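You operate a simulated robot arm through the tools that you are given. There is no shell and no other tool.

Carry out the task below with a simulated robot arm. There is one attempt and no reset: what you move stays moved.

## Task
Set the controls near the test bench. At the end: the orange lock knob is turned to free; the stub knob three is turned to 4; the tuner lever with the yellow knob is set to free; the stub knob one is turned to 1; whatever was shut is shut again. Leave all else as you found it, and nothing knocked over. The tuner lever with the yellow knob goes clockwise seen from above, to its stop.
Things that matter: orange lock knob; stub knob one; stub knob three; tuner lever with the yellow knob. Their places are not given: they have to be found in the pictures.

The check looks at the end state, three seconds after you hand in, the way a careful person would. Anything else that was tipped, shoved, dropped, spilled or broken makes it a failure.

## Robot
A 7-joint arm with a two-finger parallel gripper, fixed in place. Base frame: the origin is at the foot of the arm, x ahead of it, y to its left, z up; the work surface is at about z = 0.008. Lengths are in m, angles in degrees, forces in N, time in s.
With the tool pointing down near the work surface it reaches from about 0.26 to 0.68 m from the base axis. Its first joint turns from -166.0 to 166.0 degrees. Payload 2.5 kg.
The TCP is the grasp point between the finger pads, 0.03 m short of the fingertips. In the tool frame z runs along the fingers and y along their closing line. The gripper opens to 0.094 m. The fingers are 0.028 m wide and 0.01 m thick; the gripper's body (0.05 by 0.096 m) begins 0.055 m behind the TCP.
Orientation is told as [roll, pitch, yaw] about the base's x, y, z axes, in that order, counted from this pose: with the fingers straight down and closing along the base's y, the tool's x points along the base's -x, its y along +y and its z along -z.

## Interface
- The arm moves only by the tool move_arm. Its argument "targets" is a list of rows, each an object (a shift or turn left out is 0, a gripper value left out holds the last) with "jaw": the finger opening in m, from 0 to 0.094; "delta_pos": the shift along the tool's x, y, z in m, a list of three; "angular": the turn, a rotation vector about the tool's x, y, z in degrees, a list of three. In form: [{"jaw": jaw, "delta_pos": [tx, ty, tz], "angular": [rx, ry, rz]}, ...]. A call has 1 to 20 rows; each row shifts and turns the commanded pose from where the row before left it, along the tool's axes as they then stand. Rows are played at 5 a second. More than 0.05 m and 8.6 degrees between two rows, or a gripper value outside its range, and nothing of the call is played. Where a pose cannot be reached the arm comes as near as it can. A force on the tool above 40 N (or 10 N above the force at the start of the call, whichever is more), or a blocked arm, ends the call early, and 0.2 s more pass. The fingers move at their own pace (about 0.072 m/s each) and stop on an object; they squeeze with about 39 N. The grip force told is the motor's: it shows also when the fingers shut on nothing. Time passes only in rows, and 0.2 s behind the last, so rows that do not move let the fingers close. It gives the time, the measured TCP pose, the force on the tool (base axes), the opening and the grip force at its end, in the units of the frame above (readings bear some noise), with the torque about the TCP (base axes, N m) and any sound that the robot's microphone picked up.
- Cameras (640 x 400 px; columns grow to the right, rows downward): "scene" is fixed at [0.3965, 0.6496, 0.8774]; the picture's right is [-0.92, 0.38, 0.00], its down [0.35, 0.84, -0.42] and it looks along [-0.16, -0.39, -0.91] (base axes); focal length 347 px, centre (320, 200). "wrist" rides on the gripper at [0.076, 0.014, -0.103] in the tool frame; the picture's right is [-0.18, 0.98, 0.00], its down [-0.75, -0.14, -0.64] and it looks along [-0.63, -0.12, 0.77] (tool axes); focal length 243 px, centre (320, 200).
- camera(camera): a new picture of that camera. No time passes.
- locate(camera, pixels): for up to 12 pixels [column, row] of the newest picture of that camera ("zoom" is the newest enlarged one), the place [x, y, z] in the base frame of the surface seen there, good to about 0.003 m. No time passes.
- close_up(camera, box): a new picture of the part [left, top, right, bottom] of that camera's present view, enlarged. No time passes.
- job_done(): hands the job in; it is judged then, once.

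Open the gripper and draw the arm clear of the work before you hand the job in, unless the task says otherwise.

The tools are called after ">>>" as a command line: name --argument value ..., lists and objects as JSON in quotes. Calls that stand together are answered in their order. move_arm: Moves the arm, as the interface text tells. Its arguments: {"type":"object","properties":{"targets":{"type":"array","items":{"type":"object","properties":{"jaw":{"type":"number"},"delta_pos":{"type":"array","items":{"type":"number"}},"angular":{"type":"array","items":{"type":"number"}}}}}},"required":["targets"]} The other tools are called the same way: camera (camera) takes a picture; locate (camera, pixels) gives the place of the surface under pixels of a picture; close_up (camera, box) takes an enlarged picture of a part of a camera's view; job_done () hands the job in.

At the start:

```text
time: 0.0
tcp_pos: [0.1845, 0.3683, 0.4537]
ee_rot: [0.1, 0.0, 0.1]
wrist_force: [0.5, -0.2, 0.2]
torque: [-0.02, -0.01, -0.01]
finger_gap: 0.0939
grip_force: 0.0
```

scene: 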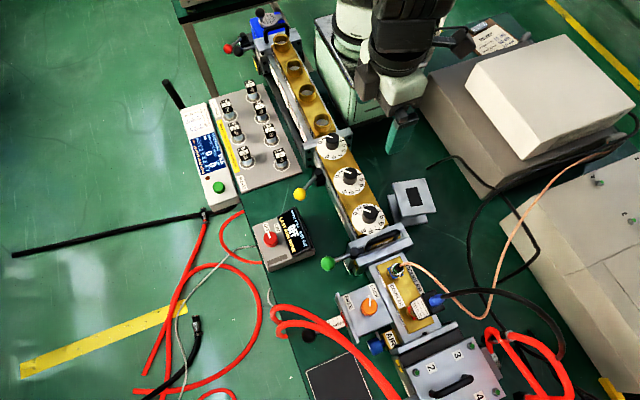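
wrist: 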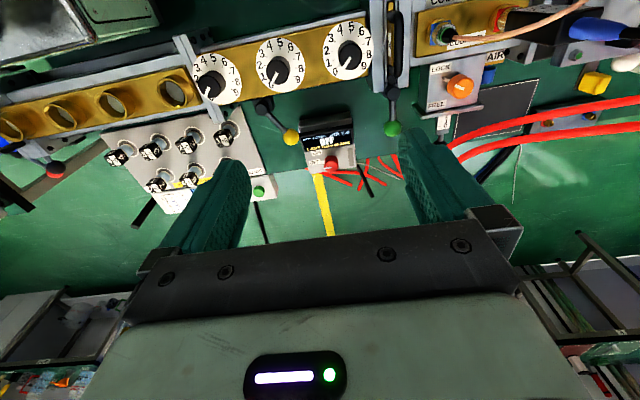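

The scene shows a bench with stub knobs (white dials near (332,147), (350,180), (368,218)), a yellow knob lever at (300,194), and an orange knob at (369,307). I take enlarged pictures to read labels.

>>> close_up --camera "scene" --box '[280, 120, 440, 220]'

>>> close_up --camera "scene" --box '[300, 210, 460, 310]'

>>> close_up --camera "scene" --box '[320, 270, 520, 395]'

>>> close_up --camera "wrist" --box '[180, 0, 400, 138]'

>>> close_up --camera "wrist" --box '[380, 0, 540, 140]'

```text
4.00 times, centred on (360, 170) of scene
```

zoom: 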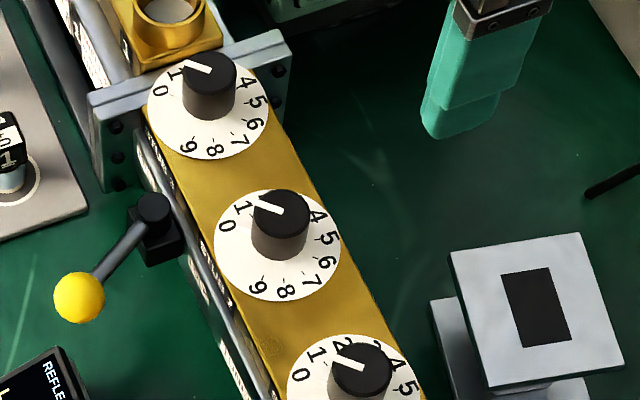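

```text
4.00 times, centred on (380, 260) of scene
```

zoom: 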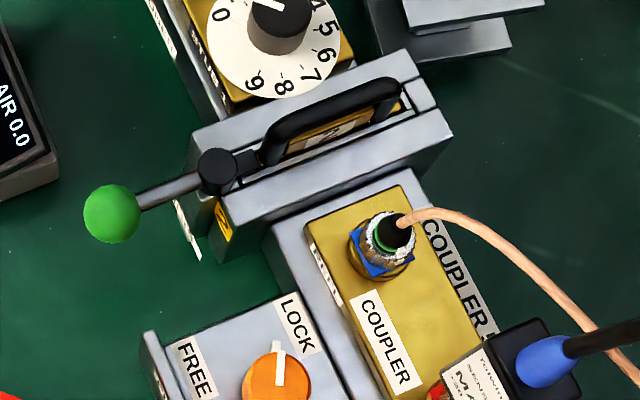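

```text
3.20 times, centred on (420, 332) of scene
```

zoom: 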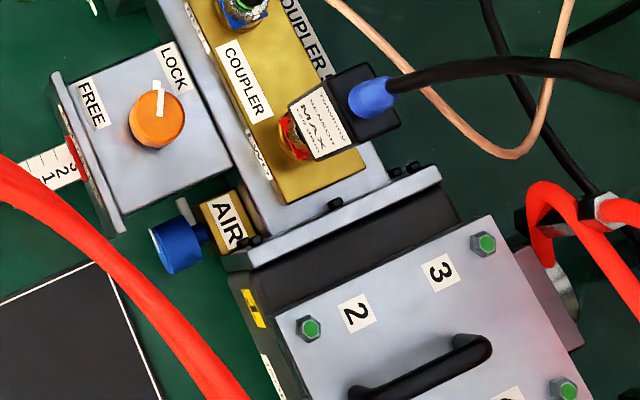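

```text
2.90 times, centred on (290, 69) of wrist
```

zoom: 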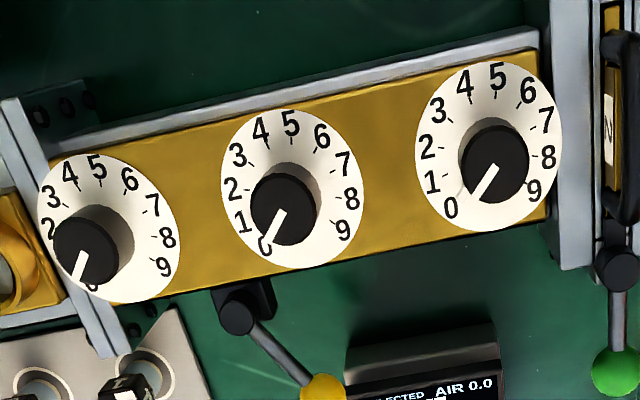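

```text
2.86 times, centred on (460, 70) of wrist
```

zoom: 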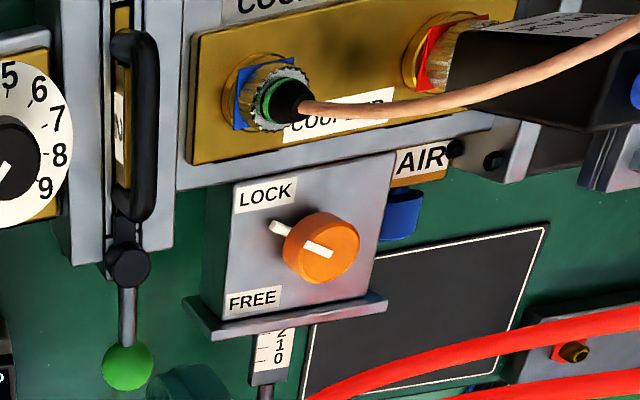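

Now I look closer for labels along the tuner's side and near the yellow lever, and locate key points in the scene view.

>>> close_up --camera "scene" --box '[300, 150, 380, 200]'

>>> close_up --camera "scene" --box '[315, 195, 395, 245]'

>>> close_up --camera "scene" --box '[270, 120, 350, 170]'

>>> close_up --camera "scene" --box '[240, 200, 320, 270]'

>>> close_up --camera "scene" --box '[220, 0, 340, 75]'

>>> locate --camera "scene" --pixels '[[332, 141], [350, 174], [370, 212], [300, 194], [318, 174], [369, 306], [340, 155], [358, 188], [377, 226], [350, 325], [327, 264], [354, 262]]'

```text
8.00 times, centred on (340, 175) of scene
```

zoom: 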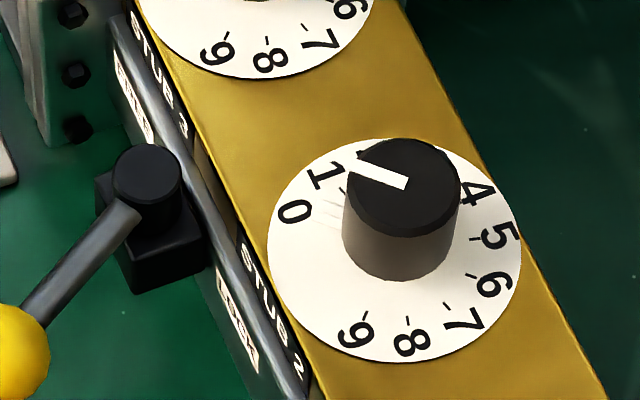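

```text
8.00 times, centred on (355, 220) of scene
```

zoom: 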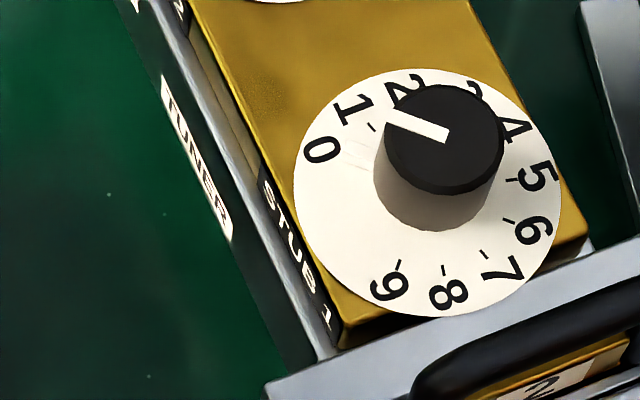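

```text
8.00 times, centred on (310, 145) of scene
```

zoom: 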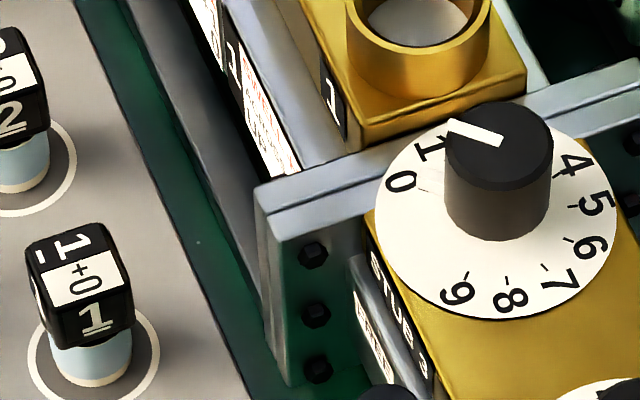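

```text
5.71 times, centred on (280, 235) of scene
```

zoom: 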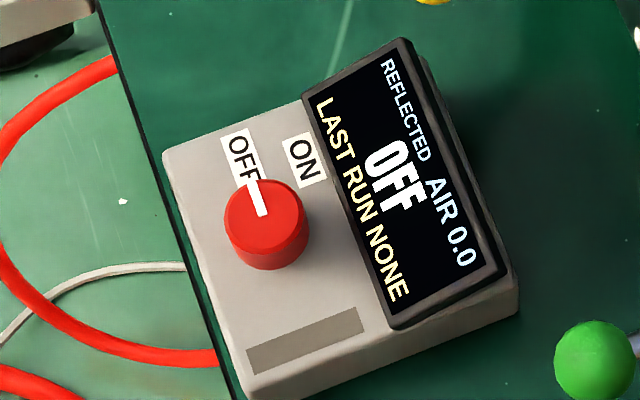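

```text
5.33 times, centred on (280, 38) of scene
```

zoom: 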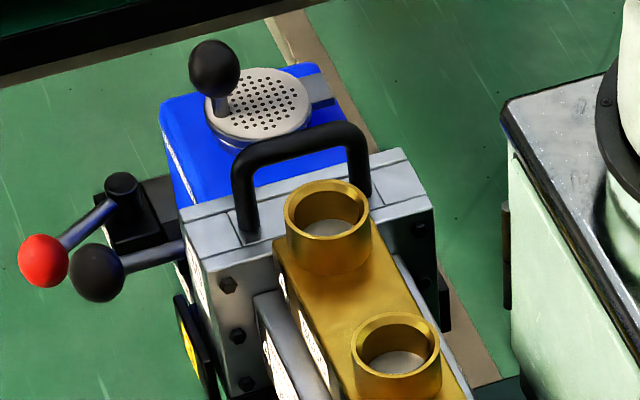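

```text
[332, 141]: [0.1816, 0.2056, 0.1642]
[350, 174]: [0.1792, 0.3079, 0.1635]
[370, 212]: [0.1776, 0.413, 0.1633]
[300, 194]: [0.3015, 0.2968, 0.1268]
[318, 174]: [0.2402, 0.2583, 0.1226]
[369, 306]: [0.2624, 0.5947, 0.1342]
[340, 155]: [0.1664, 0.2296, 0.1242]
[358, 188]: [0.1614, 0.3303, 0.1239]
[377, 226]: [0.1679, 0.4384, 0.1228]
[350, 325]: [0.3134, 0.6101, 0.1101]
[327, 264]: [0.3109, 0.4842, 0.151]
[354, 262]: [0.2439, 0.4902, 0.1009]
```

Labels read: Stub 1 is the dial at scene (370,212), Stub 2 at (350,174), Stub 3 at (332,141); the tuner lever labels show LOCK near Stub 2 and FREE near Stub 3. I locate the dial numbers and pointer for stub 1 to get exact angles.

>>> locate --camera "scene" --pixels '[[355.25, 213.6], [358.75, 208.5], [365.6, 205.6], [379.6, 211.25], [382.1, 217.1], [381.25, 223.9], [377.5, 229.6], [371.1, 231.75], [363.75, 230.6], [364.3, 209.4], [370.5, 212.0], [375, 214]]'

>>> close_up --camera "wrist" --box '[185, 40, 265, 110]'

>>> close_up --camera "wrist" --box '[310, 10, 390, 85]'

```text
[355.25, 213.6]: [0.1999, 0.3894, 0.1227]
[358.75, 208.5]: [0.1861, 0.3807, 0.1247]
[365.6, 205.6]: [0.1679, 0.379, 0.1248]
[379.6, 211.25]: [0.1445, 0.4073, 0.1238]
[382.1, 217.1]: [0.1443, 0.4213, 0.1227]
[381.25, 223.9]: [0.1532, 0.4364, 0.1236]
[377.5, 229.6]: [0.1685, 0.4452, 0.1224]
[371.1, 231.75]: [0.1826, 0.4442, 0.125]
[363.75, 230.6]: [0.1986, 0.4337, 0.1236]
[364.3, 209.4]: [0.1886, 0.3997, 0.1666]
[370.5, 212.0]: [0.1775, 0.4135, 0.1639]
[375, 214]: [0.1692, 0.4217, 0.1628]
```

```text
5.71 times, centred on (225, 75) of wrist
```

zoom: 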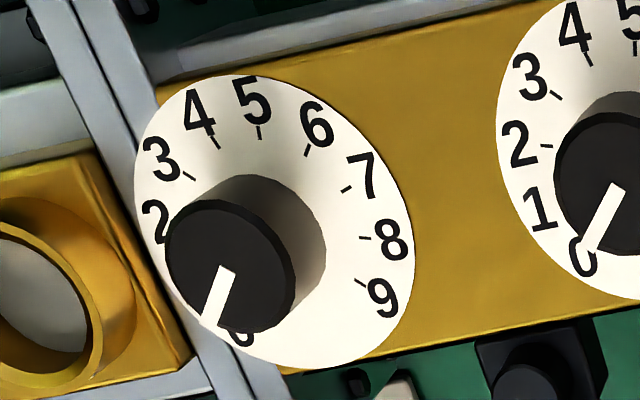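

```text
5.33 times, centred on (350, 48) of wrist
```

zoom: 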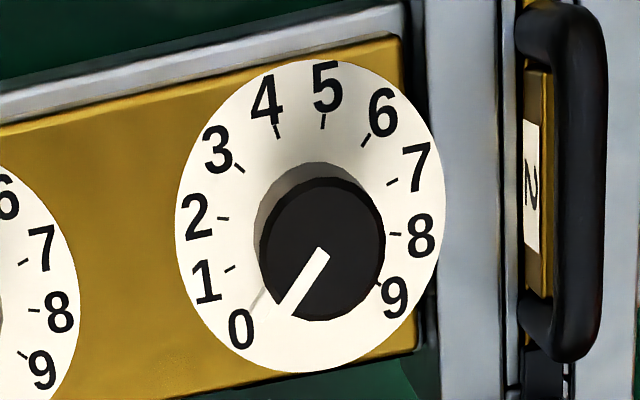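

Stub numbers are spaced 30° clockwise, with 0 at about −45° and stub 1's pointer at ≈ −49° (on 0). Next I locate the lever hub/rod/ball, the labels, neighbouring heights, and stub 3's marks.

>>> locate --camera "scene" --pixels '[[318.4, 171.9], [300, 194.2], [310, 182], [329.6, 190.6], [316.6, 161.9], [297, 197], [303, 191], [315, 178], [322, 180], [290, 215], [380, 237], [397, 230]]'

>>> locate --camera "scene" --pixels '[[320.1, 142.6], [323.8, 138.7], [342, 140.6], [344.4, 145.5], [343.6, 151.1], [339.6, 154.8], [333.7, 157.2], [327.2, 156.2], [326.5, 135.5], [332, 137.3], [332, 138.5], [336.5, 139]]'

>>> close_up --camera "scene" --box '[335, 280, 405, 330]'

>>> close_up --camera "scene" --box '[290, 160, 330, 205]'

```text
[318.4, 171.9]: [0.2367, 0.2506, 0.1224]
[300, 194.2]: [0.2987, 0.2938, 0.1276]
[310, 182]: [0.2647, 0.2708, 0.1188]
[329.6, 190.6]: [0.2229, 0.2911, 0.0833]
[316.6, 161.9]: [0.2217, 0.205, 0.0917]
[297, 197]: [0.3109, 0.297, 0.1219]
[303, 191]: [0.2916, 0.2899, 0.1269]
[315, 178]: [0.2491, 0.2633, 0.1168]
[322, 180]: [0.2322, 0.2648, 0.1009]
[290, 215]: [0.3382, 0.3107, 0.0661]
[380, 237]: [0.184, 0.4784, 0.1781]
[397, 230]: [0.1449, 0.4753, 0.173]
```

```text
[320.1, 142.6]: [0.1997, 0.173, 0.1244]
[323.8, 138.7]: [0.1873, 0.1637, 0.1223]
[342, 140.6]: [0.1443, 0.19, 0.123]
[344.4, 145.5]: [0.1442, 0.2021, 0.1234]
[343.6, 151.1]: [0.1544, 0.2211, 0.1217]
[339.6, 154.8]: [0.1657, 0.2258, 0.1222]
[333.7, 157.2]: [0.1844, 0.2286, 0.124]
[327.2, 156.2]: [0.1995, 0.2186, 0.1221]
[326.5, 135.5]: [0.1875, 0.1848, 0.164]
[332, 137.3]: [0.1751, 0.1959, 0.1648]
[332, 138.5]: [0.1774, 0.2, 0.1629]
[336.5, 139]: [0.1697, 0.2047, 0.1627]
```

```text
8.00 times, centred on (370, 305) of scene
```

zoom: 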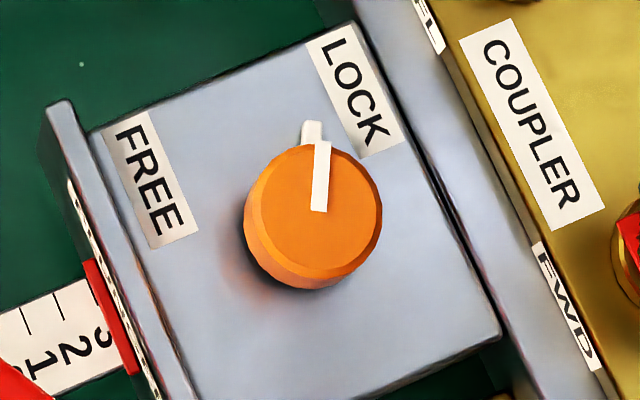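

```text
8.89 times, centred on (310, 182) of scene
```

zoom: 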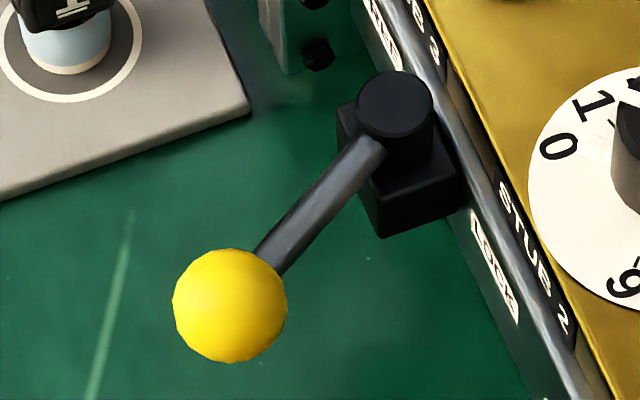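

Lever: hub at about (0.237,0.251), ball centre about (0.297,0.287,0.114), so it points at ≈31°. I check the heights of the nearby attenuator console where the ball will swing to, plus the orange knob's geometry and surroundings.

>>> locate --camera "scene" --pixels '[[280, 153], [281, 165], [270, 130], [290, 180], [300, 172], [275, 180], [258, 155], [250, 90], [270, 145], [282, 148], [285, 158], [276, 155]]'

>>> locate --camera "scene" --pixels '[[369.5, 306], [370.3, 299.5], [370.0, 306.0], [374, 308], [362, 308], [369, 315], [352, 302], [376, 292], [385, 320], [360, 327], [369, 296.5], [345, 300]]'

>>> locate --camera "scene" --pixels '[[397, 268], [405, 262], [415, 310], [390, 341], [376, 345], [345, 345], [300, 325], [400, 300], [343, 325], [335, 318], [430, 300], [360, 250]]'

```text
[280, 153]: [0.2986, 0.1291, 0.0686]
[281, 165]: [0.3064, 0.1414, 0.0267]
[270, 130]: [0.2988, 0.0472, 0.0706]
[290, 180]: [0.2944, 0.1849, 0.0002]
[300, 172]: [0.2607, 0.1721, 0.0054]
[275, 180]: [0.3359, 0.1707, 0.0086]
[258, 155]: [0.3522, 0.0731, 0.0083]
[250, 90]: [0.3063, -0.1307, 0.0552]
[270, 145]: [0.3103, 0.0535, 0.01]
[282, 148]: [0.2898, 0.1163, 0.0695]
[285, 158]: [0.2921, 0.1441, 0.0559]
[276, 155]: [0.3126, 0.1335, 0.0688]
```

```text
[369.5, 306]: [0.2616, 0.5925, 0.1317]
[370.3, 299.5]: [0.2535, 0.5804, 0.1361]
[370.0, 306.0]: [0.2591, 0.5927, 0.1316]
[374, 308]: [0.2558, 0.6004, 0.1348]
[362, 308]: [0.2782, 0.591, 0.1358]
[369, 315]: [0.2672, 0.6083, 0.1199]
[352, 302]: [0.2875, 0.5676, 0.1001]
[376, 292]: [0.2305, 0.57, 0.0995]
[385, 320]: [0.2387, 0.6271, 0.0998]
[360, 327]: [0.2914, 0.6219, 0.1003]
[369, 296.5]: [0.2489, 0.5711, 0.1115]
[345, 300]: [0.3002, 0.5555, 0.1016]
```

```text
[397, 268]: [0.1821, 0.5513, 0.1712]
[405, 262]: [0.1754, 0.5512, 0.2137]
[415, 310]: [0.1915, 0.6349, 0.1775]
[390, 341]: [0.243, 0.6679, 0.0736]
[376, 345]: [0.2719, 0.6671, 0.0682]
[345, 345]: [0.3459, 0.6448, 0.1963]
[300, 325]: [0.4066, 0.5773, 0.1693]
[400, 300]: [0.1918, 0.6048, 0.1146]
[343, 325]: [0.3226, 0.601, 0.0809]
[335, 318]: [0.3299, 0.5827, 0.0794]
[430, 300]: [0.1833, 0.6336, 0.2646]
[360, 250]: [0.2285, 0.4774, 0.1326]
```

The console near the lever's end point is low (≤0.07 m), so I'll straddle the ball with the fingers. First I move above the ball at (0.297,0.287) at z≈0.25 and turn the gripper to 31° so that the fingers lie across the lever.

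>>> move_arm --targets '[{"jaw": 0.07, "delta_pos": [-0.01875, -0.01355, 0.034]}, {"delta_pos": [-0.01875, -0.01355, 0.034]}, {"delta_pos": [-0.01875, -0.01355, 0.034]}, {"delta_pos": [-0.01875, -0.01355, 0.034]}, {"delta_pos": [-0.01875, -0.01355, 0.034]}, {"delta_pos": [-0.01875, -0.01355, 0.034]}, {"angular": [0, 0, -7.75]}, {"angular": [0, 0, -7.75]}, {"angular": [0, 0, -7.75]}, {"angular": [0, 0, -7.75]}, {"delta_pos": [0, 0, 0]}]'

>>> camera --camera "wrist"

>>> camera --camera "scene"

```text
time: 2.4
tcp_pos: [0.2968, 0.2874, 0.2491]
ee_rot: [0.0, 0.0, 31.1]
wrist_force: [-0.1, 0.3, -0.3]
torque: [0.01, 0.0, 0.0]
finger_gap: 0.0701
grip_force: 0.1
```

```text
taken
```

wrist: 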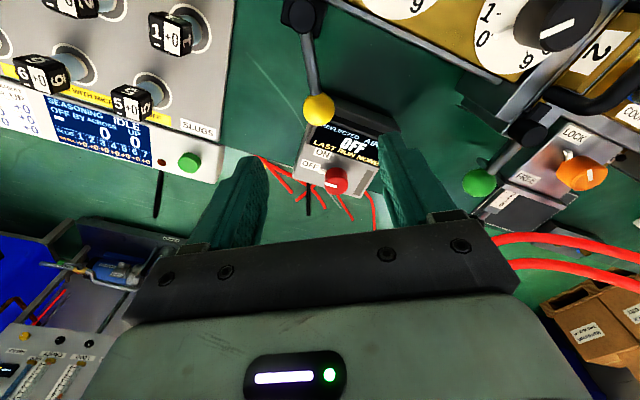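

```text
taken
```

scene: 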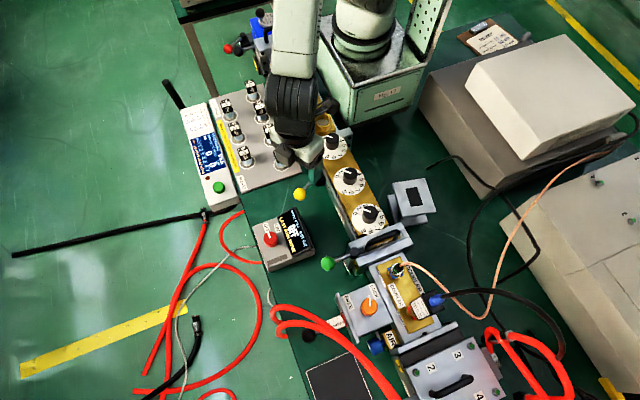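

The ball shows at wrist (319,108) and the hub at (301,15). I locate both from this view to cross-check the lever geometry.

>>> locate --camera "wrist" --pixels '[[319, 108], [319, 100], [304, 109], [334, 110], [301, 14], [310, 65], [306, 40], [335, 182], [335, 165], [350, 130], [319, 120]]'

>>> close_up --camera "wrist" --box '[240, 0, 400, 140]'

```text
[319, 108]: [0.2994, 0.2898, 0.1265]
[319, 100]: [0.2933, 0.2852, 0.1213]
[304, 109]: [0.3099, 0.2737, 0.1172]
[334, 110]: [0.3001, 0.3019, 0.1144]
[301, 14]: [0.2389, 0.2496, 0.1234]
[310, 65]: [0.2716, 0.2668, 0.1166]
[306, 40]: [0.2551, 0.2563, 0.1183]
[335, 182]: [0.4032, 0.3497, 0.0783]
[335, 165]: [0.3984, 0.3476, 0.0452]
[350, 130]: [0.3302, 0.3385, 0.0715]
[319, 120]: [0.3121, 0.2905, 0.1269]
```

```text
2.86 times, centred on (320, 70) of wrist
```

zoom: 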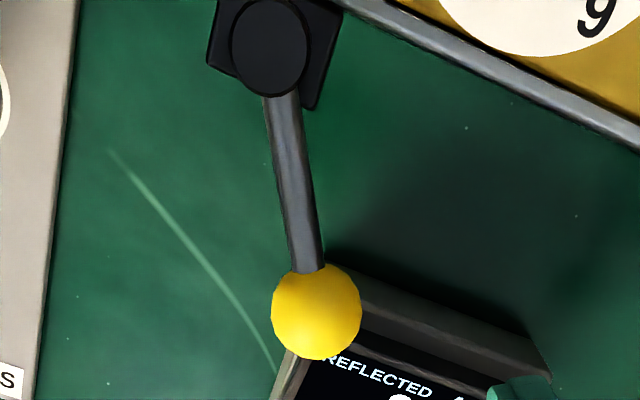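

Both views agree on a ball centre near (0.301,0.290,0.113). I shift slightly outward, go down with open fingers to TCP z≈0.122, then close loosely around the ball.

>>> move_arm --targets '[{"delta_pos": [-0.0049, 0, 0.03]}, {"delta_pos": [0, 0, 0.033]}, {"delta_pos": [0, 0, 0.033]}, {"delta_pos": [0, 0, 0.031]}, {"delta_pos": [0, 0, 0]}]'

>>> camera --camera "wrist"

>>> close_up --camera "scene" --box '[250, 130, 370, 220]'

```text
time: 3.6
tcp_pos: [0.3027, 0.2901, 0.1227]
ee_rot: [0.0, 0.0, 31.0]
wrist_force: [0.4, 0.1, -0.6]
torque: [0.02, -0.01, 0.01]
finger_gap: 0.07
grip_force: 0.0
```

```text
taken
```

wrist: 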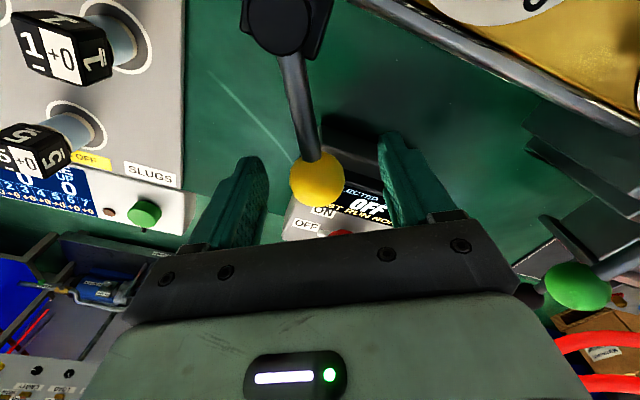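

```text
4.44 times, centred on (310, 175) of scene
```

zoom: 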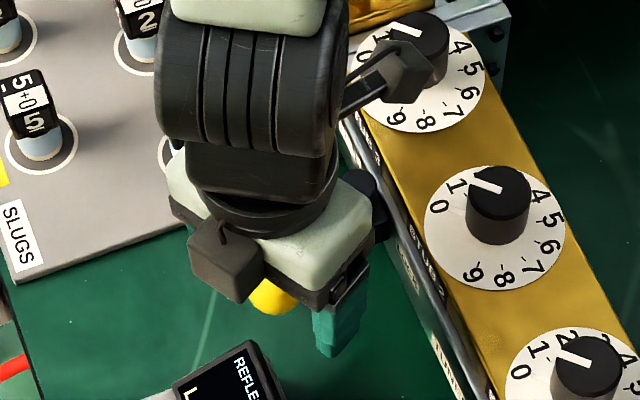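

The ball sits midway between the fingers at wrist (317,178), right where the TCP should be. I close loosely to 0.036 m and swing the ball clockwise about the hub in 6° steps.

>>> move_arm --targets '[{"jaw": 0.036}, {"jaw": 0.036}, {"jaw": 0.036}, {"delta_pos": [0.0004, -0.0079, 0], "angular": [0, 0, 6]}, {"delta_pos": [0.0004, -0.0079, 0], "angular": [0, 0, 6]}, {"delta_pos": [0.0004, -0.0079, 0], "angular": [0, 0, 6]}, {"delta_pos": [0.0004, -0.0079, 0], "angular": [0, 0, 6]}]'

>>> camera --camera "wrist"

```text
time: 5.2
tcp_pos: [0.3124, 0.2584, 0.1229]
ee_rot: [0.0, -0.1, 6.9]
wrist_force: [-0.5, 0.9, -0.2]
torque: [0.05, 0.02, -0.02]
finger_gap: 0.0361
grip_force: 0.3
```

```text
taken
```

wrist: 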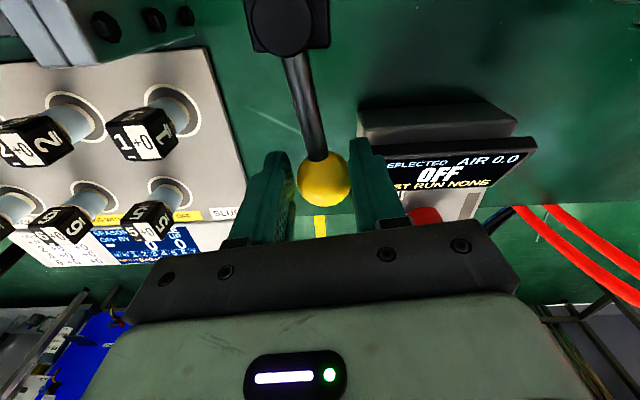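

The lever follows easily (ball at wrist (323,178), force under 1 N) and now points at about 7°. I continue clockwise in 6° steps.

>>> move_arm --targets '[{"delta_pos": [0.0004, -0.0079, 0], "angular": [0, 0, 6]}, {"delta_pos": [0.0004, -0.0079, 0], "angular": [0, 0, 6]}, {"delta_pos": [0.0004, -0.0079, 0], "angular": [0, 0, 6]}, {"delta_pos": [0.0004, -0.0079, 0], "angular": [0, 0, 6]}, {"delta_pos": [0, 0, 0]}]'

>>> camera --camera "wrist"

```text
time: 6.4
tcp_pos: [0.3089, 0.2285, 0.1225]
ee_rot: [0.0, 0.0, -17.1]
wrist_force: [-0.2, 0.3, 0.2]
torque: [0.04, 0.05, -0.01]
finger_gap: 0.0362
grip_force: 0.3
```

```text
taken
```

wrist: 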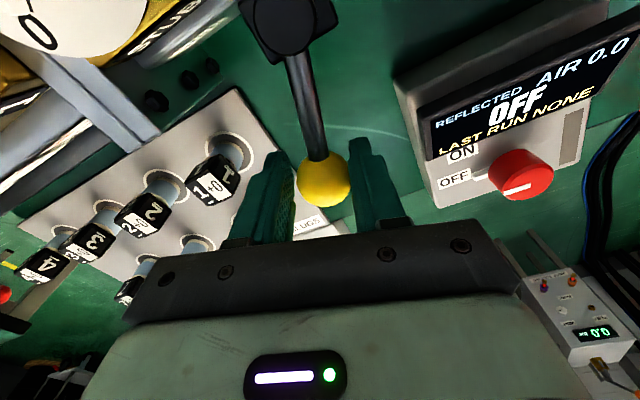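

Lever now at about −17° with still no resistance. I continue in small steps watching for the stop.

>>> move_arm --targets '[{"delta_pos": [0.0004, -0.0079, 0], "angular": [0, 0, 6]}, {"delta_pos": [0.0004, -0.0079, 0], "angular": [0, 0, 6]}, {"delta_pos": [0.0001, -0.004, 0], "angular": [0, 0, 3]}, {"delta_pos": [0, 0, 0]}]'

>>> camera --camera "wrist"

```text
time: 7.4
tcp_pos: [0.2997, 0.2095, 0.1232]
ee_rot: [0.1, -0.1, -32.0]
wrist_force: [2.2, 7.9, -0.6]
torque: [0.06, -0.07, 0.05]
finger_gap: 0.0403
grip_force: 3.9
```

```text
taken
```

wrist: 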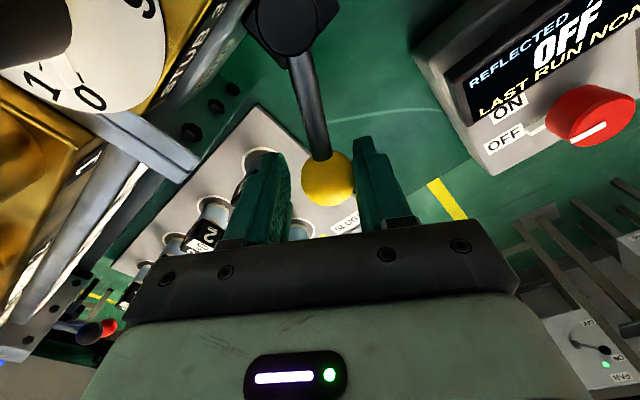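

Force rose to ~8 N and the pads were pushed apart slightly (ball at wrist (328,177)), so the stop is reached near −30°. I push just 3 mm more to confirm it is seated, then relax.

>>> move_arm --targets '[{"delta_pos": [0, -0.003, 0]}, {"delta_pos": [0, 0, 0]}]'

>>> camera --camera "wrist"

```text
time: 8.0
tcp_pos: [0.298, 0.2098, 0.1232]
ee_rot: [0.2, 0.0, -32.0]
wrist_force: [4.1, 14.2, 3.7]
torque: [0.26, -0.06, 0.14]
finger_gap: 0.0446
grip_force: 8.3
```

```text
taken
```

wrist: 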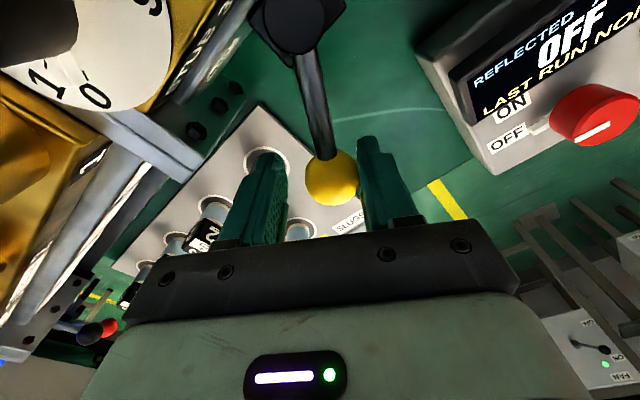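

The ball does not move further with 14 N, so the lever is at its stop. I back off, open the fingers and rise clear.

>>> move_arm --targets '[{"jaw": 0.07, "delta_pos": [0, 0.005, 0]}, {"jaw": 0.07}, {"jaw": 0.07}, {"delta_pos": [0, 0, -0.03]}, {"delta_pos": [0, 0, -0.04]}, {"delta_pos": [0, 0, -0.045]}, {"delta_pos": [0, 0, -0.045]}, {"delta_pos": [0, 0, 0]}]'

>>> camera --camera "wrist"

>>> camera --camera "scene"

```text
time: 9.8
tcp_pos: [0.3003, 0.2128, 0.2822]
ee_rot: [0.0, -0.1, -32.1]
wrist_force: [-0.8, 0.2, 0.5]
torque: [0.02, -0.01, 0.06]
finger_gap: 0.0702
grip_force: 0.1
```

```text
taken
```

wrist: 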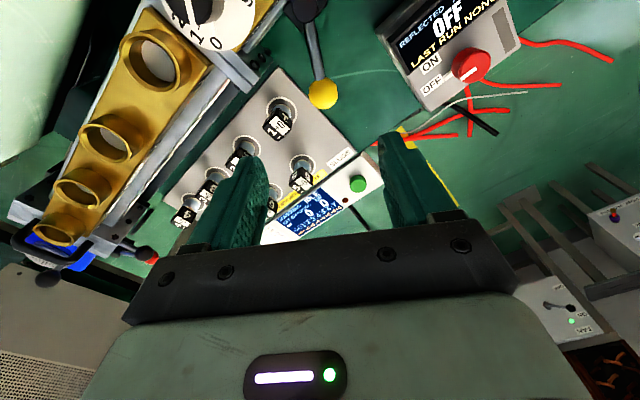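

```text
taken
```

scene: 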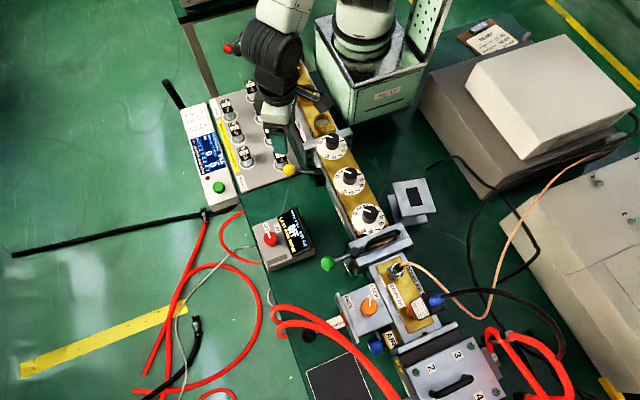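

The ball now appears at scene (289,170). I locate it to check the lever's angle.

>>> locate --camera "scene" --pixels '[[289, 170], [318, 171], [305, 171]]'

>>> locate --camera "wrist" --pixels '[[322, 93], [305, 5], [313, 50]]'

>>> close_up --camera "scene" --box '[270, 130, 350, 190]'

```text
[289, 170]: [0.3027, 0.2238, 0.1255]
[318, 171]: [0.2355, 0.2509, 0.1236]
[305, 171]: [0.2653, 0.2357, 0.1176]
```

```text
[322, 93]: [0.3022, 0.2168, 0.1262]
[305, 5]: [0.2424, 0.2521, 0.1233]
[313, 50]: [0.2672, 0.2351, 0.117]
```

```text
6.67 times, centred on (310, 160) of scene
```

zoom: 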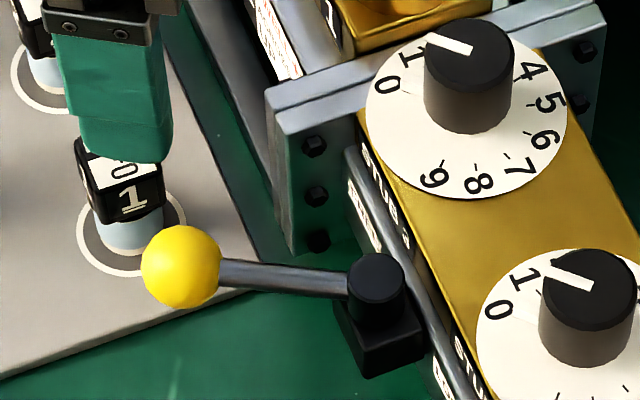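

The lever now lies at about −30° (ball at (0.301,0.215)), seated at FREE. Next I go above stub 3 at (0.177,0.197) and test the wrist rotation range in the air (to yaw −92°).

>>> move_arm --targets '[{"delta_pos": [0.0321, -0.0262, 0.005]}, {"delta_pos": [0.0321, -0.0262, 0.005]}, {"delta_pos": [0.0321, -0.0262, 0.01]}, {"angular": [0, 0, 7.5]}, {"angular": [0, 0, 7.5]}, {"angular": [0, 0, 7.5]}, {"angular": [0, 0, 7.5]}, {"angular": [0, 0, 7.5]}, {"angular": [0, 0, 7.5]}, {"angular": [0, 0, 7.5]}, {"angular": [0, 0, 7.5]}, {"delta_pos": [0, 0, 0]}, {"delta_pos": [0, 0, 0]}]'

>>> camera --camera "wrist"

>>> camera --camera "scene"

```text
time: 12.6
tcp_pos: [0.1765, 0.1965, 0.2633]
ee_rot: [0.0, 0.0, -92.1]
wrist_force: [-0.7, 0.6, 0.4]
torque: [-0.03, 0.03, 0.01]
finger_gap: 0.0698
grip_force: 0.0
```

```text
taken
```

wrist: 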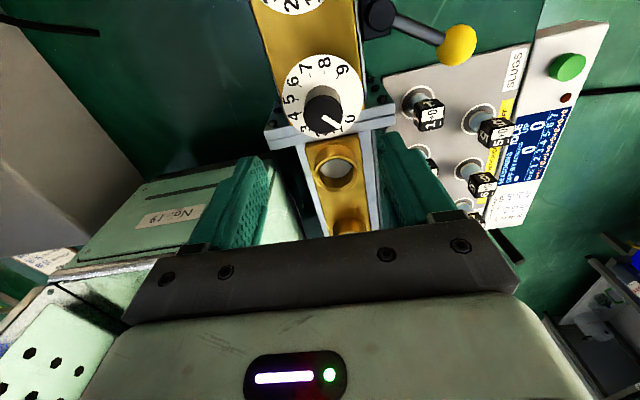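

```text
taken
```

scene: 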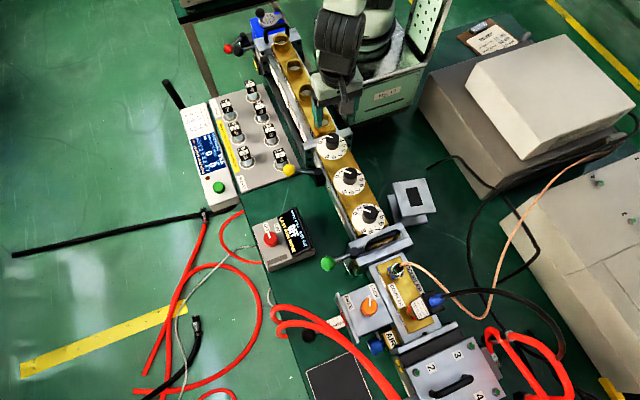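

Yaw −92° is reachable. From this view I locate stub 3's knob top near wrist (325,113) and its dial edge to refine the centre.

>>> close_up --camera "wrist" --box '[270, 40, 380, 150]'

>>> locate --camera "wrist" --pixels '[[325, 118], [318, 118], [330, 118], [322, 95], [343, 70], [291, 97], [292, 110], [325, 62], [306, 71], [347, 117], [340, 129], [330, 121]]'

```text
3.64 times, centred on (325, 95) of wrist
```

zoom: 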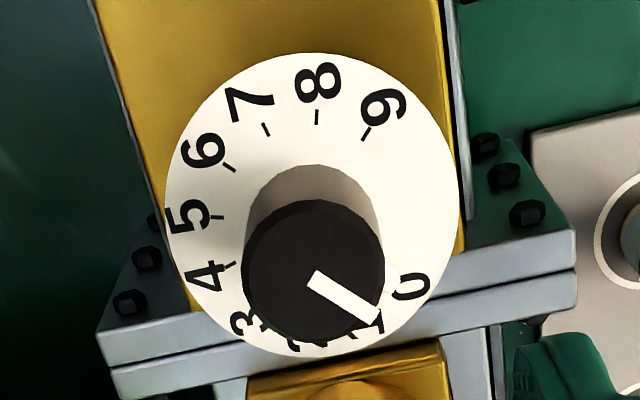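

```text
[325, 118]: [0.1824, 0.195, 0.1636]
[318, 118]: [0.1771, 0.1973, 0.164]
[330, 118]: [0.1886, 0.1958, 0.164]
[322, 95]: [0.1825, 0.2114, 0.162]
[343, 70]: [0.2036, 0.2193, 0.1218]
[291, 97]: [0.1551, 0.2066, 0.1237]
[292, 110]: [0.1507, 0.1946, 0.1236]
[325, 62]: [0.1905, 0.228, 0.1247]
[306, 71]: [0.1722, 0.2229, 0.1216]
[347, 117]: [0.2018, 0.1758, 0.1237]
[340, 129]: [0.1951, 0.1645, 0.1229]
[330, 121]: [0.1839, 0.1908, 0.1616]
```

Knob centre refined to about (0.179,0.198), top z≈0.164, pointer on 0. I rotate back to yaw +28°, centre over the knob, and descend with open fingers to TCP z≈0.16.

>>> move_arm --targets '[{"angular": [0, 0, -8]}, {"angular": [0, 0, -8]}, {"angular": [0, 0, -8]}, {"angular": [0, 0, -8]}, {"angular": [0, 0, -8]}, {"angular": [0, 0, -8]}, {"angular": [0, 0, -8]}, {"angular": [0, 0, -8]}, {"angular": [0, 0, -8]}, {"angular": [0, 0, -8]}, {"angular": [0, 0, -8]}, {"angular": [0, 0, -8]}, {"angular": [0, 0, -8]}, {"angular": [0, 0, -8]}, {"angular": [0, 0, -8]}, {"delta_pos": [-0.0029, 0.0002, 0.0]}, {"delta_pos": [0, 0, 0.03]}, {"delta_pos": [0, 0, 0]}]'

>>> camera --camera "wrist"

```text
time: 16.4
tcp_pos: [0.1799, 0.1983, 0.2325]
ee_rot: [0.0, 0.0, 28.0]
wrist_force: [0.4, 1.0, -0.4]
torque: [0.0, 0.03, 0.0]
finger_gap: 0.07
grip_force: 0.0
```

```text
taken
```

wrist: 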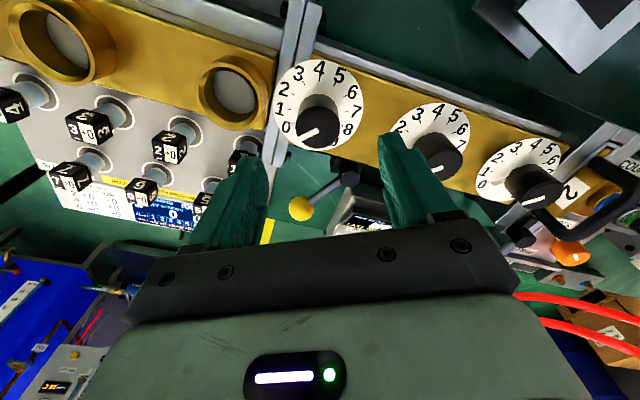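

The knob top at wrist (319,130) matches the predicted axis pixel (320,132), so alignment is within ~2 mm. I descend to TCP z≈0.16.

>>> move_arm --targets '[{"delta_pos": [0, 0, 0.03]}, {"delta_pos": [0, 0, 0.025]}, {"delta_pos": [0, 0, 0.0175]}, {"delta_pos": [0, 0, 0]}]'

>>> camera --camera "wrist"

>>> close_up --camera "scene" --box '[280, 90, 400, 190]'

```text
time: 17.2
tcp_pos: [0.1798, 0.1986, 0.1624]
ee_rot: [-0.1, 0.0, 27.9]
wrist_force: [-4.4, 0.6, 29.7]
torque: [-1.35, -0.18, -0.16]
finger_gap: 0.0692
grip_force: 0.1
stopped in row 4: the force on the tool passed its limit at 109 N (the readings are from after the stop); the commanded pose is now the measured one
```

```text
taken
```

wrist: 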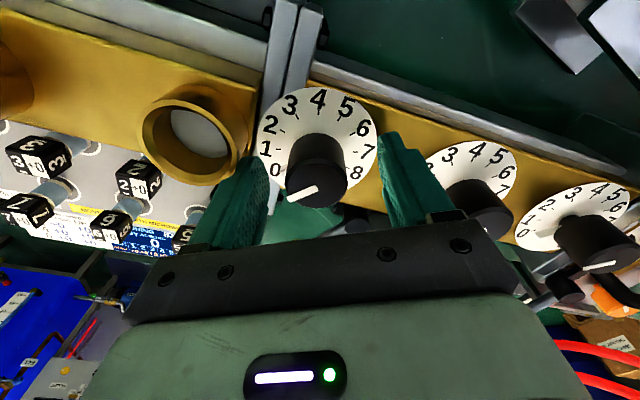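

```text
4.00 times, centred on (340, 140) of scene
```

zoom: 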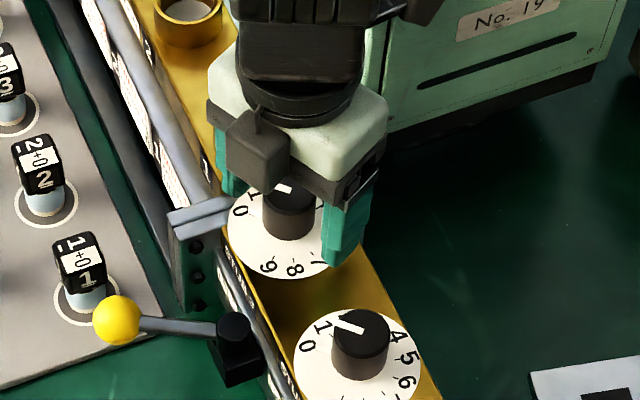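

The left finger touched something (force spike) at fingertip z≈0.132 — most likely the grey flange next to the dial. I rise right away by 3 cm and inspect the flange height.

>>> move_arm --targets '[{"delta_pos": [0, 0, -0.015]}, {"delta_pos": [0, 0, -0.03]}, {"delta_pos": [0, 0, -0.03]}, {"delta_pos": [0, 0, 0]}]'

>>> camera --camera "wrist"

>>> camera --camera "scene"

>>> close_up --camera "scene" --box '[280, 90, 400, 190]'

```text
time: 18.2
tcp_pos: [0.1779, 0.1991, 0.2367]
ee_rot: [-0.1, 0.0, 27.9]
wrist_force: [0.3, 1.0, 0.1]
torque: [0.02, 0.03, -0.02]
finger_gap: 0.07
grip_force: 0.0
```

```text
taken
```

wrist: 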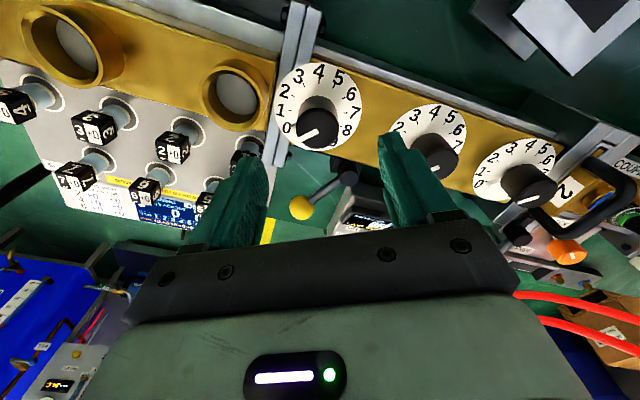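

```text
taken
```

scene: 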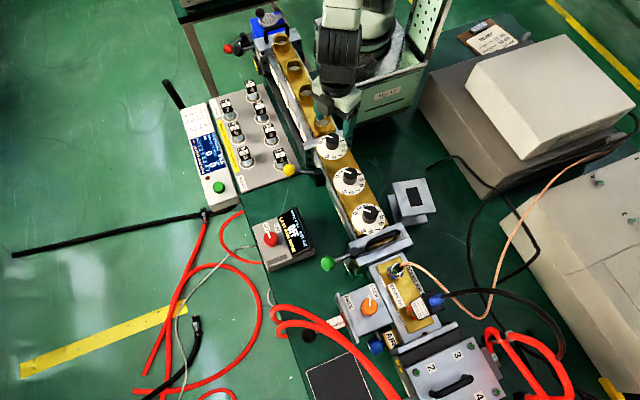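

```text
4.00 times, centred on (340, 140) of scene
```

zoom: 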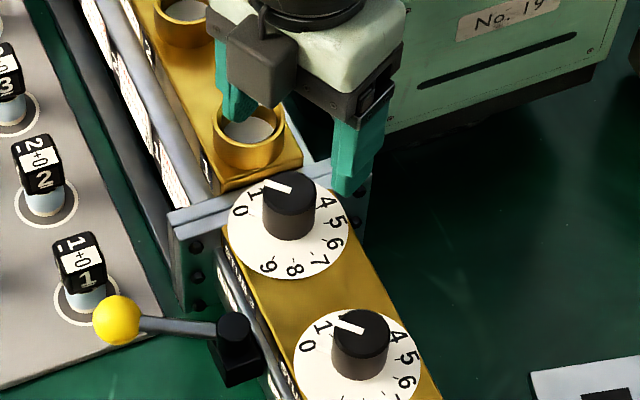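

Nothing appears moved or damaged. I locate the flange between the cups and stub 3's dial to know its height and edge.

>>> locate --camera "scene" --pixels '[[312, 143], [310, 145], [316, 143], [332, 135.5], [327, 156], [326, 136], [336, 136.5], [312, 147]]'

>>> locate --camera "wrist" --pixels '[[290, 60], [282, 130], [300, 60], [278, 155], [310, 30], [295, 45], [318, 128], [240, 100], [225, 130], [320, 125], [280, 75], [305, 62]]'

>>> close_up --camera "wrist" --box '[240, 40, 400, 180]'

```text
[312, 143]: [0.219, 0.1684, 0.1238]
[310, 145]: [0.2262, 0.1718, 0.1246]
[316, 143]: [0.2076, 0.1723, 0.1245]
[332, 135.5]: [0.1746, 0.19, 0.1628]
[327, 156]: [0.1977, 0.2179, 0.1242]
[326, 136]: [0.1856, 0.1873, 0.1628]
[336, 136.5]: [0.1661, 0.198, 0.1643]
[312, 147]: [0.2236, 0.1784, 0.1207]
```

```text
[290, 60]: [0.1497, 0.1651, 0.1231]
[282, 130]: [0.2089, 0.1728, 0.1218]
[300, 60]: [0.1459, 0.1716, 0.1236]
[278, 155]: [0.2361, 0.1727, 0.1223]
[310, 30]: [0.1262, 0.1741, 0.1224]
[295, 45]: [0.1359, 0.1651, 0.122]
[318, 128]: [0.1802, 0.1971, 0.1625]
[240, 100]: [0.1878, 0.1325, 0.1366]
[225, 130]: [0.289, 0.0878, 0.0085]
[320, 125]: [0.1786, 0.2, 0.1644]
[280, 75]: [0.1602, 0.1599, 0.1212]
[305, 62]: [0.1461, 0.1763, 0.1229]
```

```text
2.86 times, centred on (320, 110) of wrist
```

zoom: 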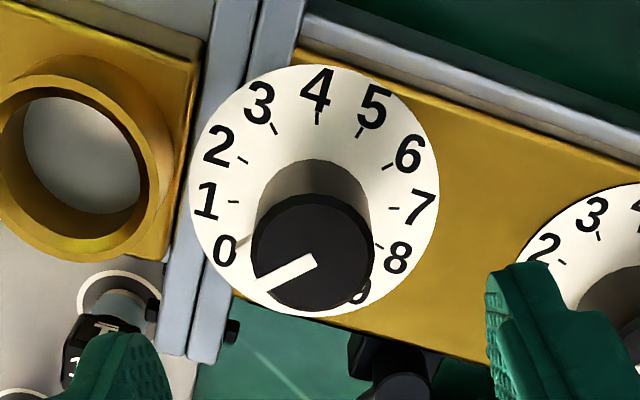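

The spike came from the left finger hitting the gold cup's rim (z≈0.135, contact ≈(0.19,0.153)); it looks undisturbed. I narrow the jaw to 0.046, recentre slightly, and descend only to TCP z≈0.168 so the fingertips stay above that rim.

>>> move_arm --targets '[{"jaw": 0.046, "delta_pos": [0.0005, -0.0021, 0]}, {"delta_pos": [0, 0, 0]}, {"delta_pos": [0, 0, 0.02]}, {"delta_pos": [0, 0, 0.02]}, {"delta_pos": [0, 0, 0.015]}, {"delta_pos": [0, 0, 0.0137]}, {"delta_pos": [0, 0, 0]}]'

>>> camera --camera "wrist"

```text
time: 19.8
tcp_pos: [0.1815, 0.1969, 0.1691]
ee_rot: [0.0, 0.0, 27.9]
wrist_force: [-0.8, 0.6, 0.7]
torque: [-0.02, -0.03, -0.02]
finger_gap: 0.046
grip_force: 0.1
```

```text
taken
```

wrist: 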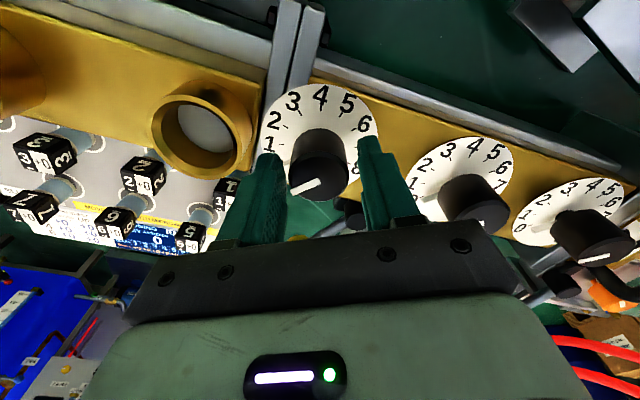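

Knob top centre at wrist (317.5,179) versus axis (320,181): about 1.5 mm off. I nudge that away and close on the knob.

>>> move_arm --targets '[{"delta_pos": [0.001, -0.0014, 0]}, {"jaw": 0.0}, {"jaw": 0.0}, {"jaw": 0.0}, {"jaw": 0.0}]'

>>> camera --camera "wrist"

```text
time: 21.0
tcp_pos: [0.1802, 0.1968, 0.1685]
ee_rot: [-0.1, -0.1, 27.9]
wrist_force: [-10.8, 14.6, -13.0]
torque: [1.14, 0.32, -0.02]
finger_gap: 0.0334
grip_force: 44.9
```

```text
taken
```

wrist: 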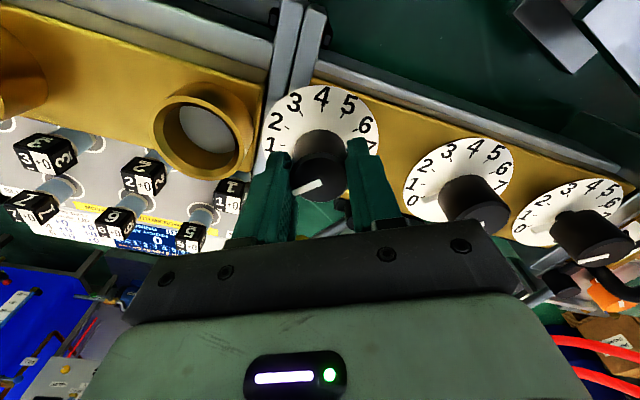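

Gripped at 0.0334 m, but a sideways reaction of ~18 N along +tool y shows the centre is slightly off. I shift +1.5 mm along tool y to relieve it.

>>> move_arm --targets '[{"delta_pos": [0, 0.0015, 0]}, {"delta_pos": [0, 0, 0]}]'

```text
time: 21.6
tcp_pos: [0.1797, 0.1971, 0.1685]
ee_rot: [-0.3, 0.0, 27.9]
wrist_force: [-5.8, 5.7, -3.5]
torque: [1.04, -0.05, -0.02]
finger_gap: 0.0336
grip_force: 45.2
```

Sideways force dropped to ~8 N. I turn clockwise 32° first and check that the pointer follows.

>>> move_arm --targets '[{"angular": [0, 0, 8]}, {"angular": [0, 0, 8]}, {"angular": [0, 0, 8]}, {"angular": [0, 0, 8]}, {"delta_pos": [0, 0, 0]}]'

>>> camera --camera "wrist"

>>> close_up --camera "scene" --box '[280, 90, 400, 190]'

```text
time: 22.8
tcp_pos: [0.1803, 0.1969, 0.1693]
ee_rot: [0.0, -0.2, -4.3]
wrist_force: [12.5, -1.7, 6.1]
torque: [0.43, -0.1, -0.03]
finger_gap: 0.0337
grip_force: 45.4
```

```text
taken
```

wrist: 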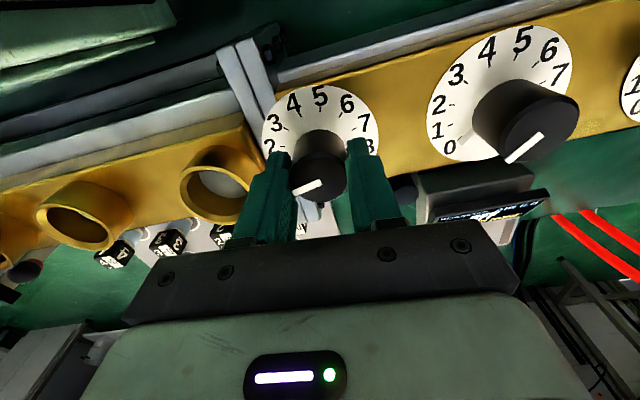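

```text
4.00 times, centred on (340, 140) of scene
```

zoom: 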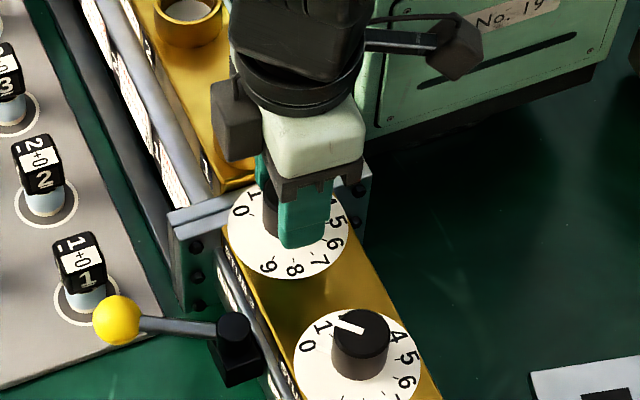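

The knob follows (pointer stays fixed in the gripper view at (305,187) while the dial turns), 32° done. I continue clockwise.

>>> move_arm --targets '[{"angular": [0, 0, 8]}, {"angular": [0, 0, 8]}, {"angular": [0, 0, 8]}, {"angular": [0, 0, 8]}, {"angular": [0, 0, 8]}, {"delta_pos": [0, 0, 0]}]'

>>> camera --camera "wrist"

```text
time: 24.2
tcp_pos: [0.1802, 0.1972, 0.1691]
ee_rot: [0.1, -0.1, -44.2]
wrist_force: [18.4, -5.4, 27.7]
torque: [-0.52, -0.21, -0.01]
finger_gap: 0.0336
grip_force: 45.7
```

```text
taken
```

wrist: 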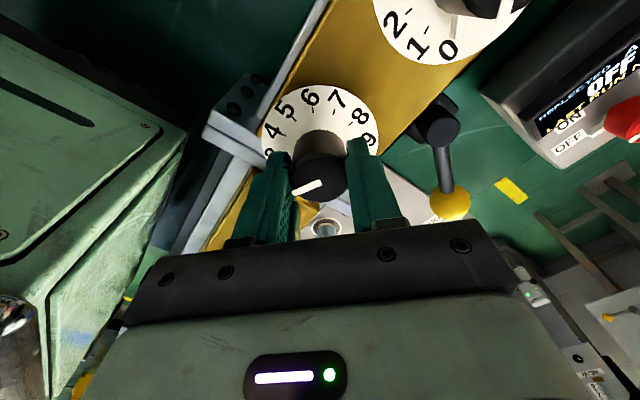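

Another 40° done (72° total), but a reaction of ~33 N has built up (x +18, z +28). I relieve it by shifting slightly in +x and up before going on.

>>> move_arm --targets '[{"delta_pos": [-0.0014, 0.0008, -0.0012]}, {"delta_pos": [0, 0, 0]}]'

```text
time: 24.8
tcp_pos: [0.1801, 0.1971, 0.1676]
ee_rot: [-0.1, -0.1, -43.9]
wrist_force: [5.9, 18.9, -37.9]
torque: [1.01, -0.74, 0.01]
finger_gap: 0.0338
grip_force: 45.2
```

The stiffness is high and now it pulls the other way (z −38 N); I go back half of the lift and nudge +y a little.

>>> move_arm --targets '[{"delta_pos": [0.0002, 0.0002, 0.0007]}, {"delta_pos": [0, 0, 0]}]'

```text
time: 25.4
tcp_pos: [0.179, 0.1964, 0.1694]
ee_rot: [0.0, 0.0, -43.9]
wrist_force: [-8.8, 21.7, 1.1]
torque: [0.85, -0.32, 0.0]
finger_gap: 0.0338
grip_force: 45.4
```

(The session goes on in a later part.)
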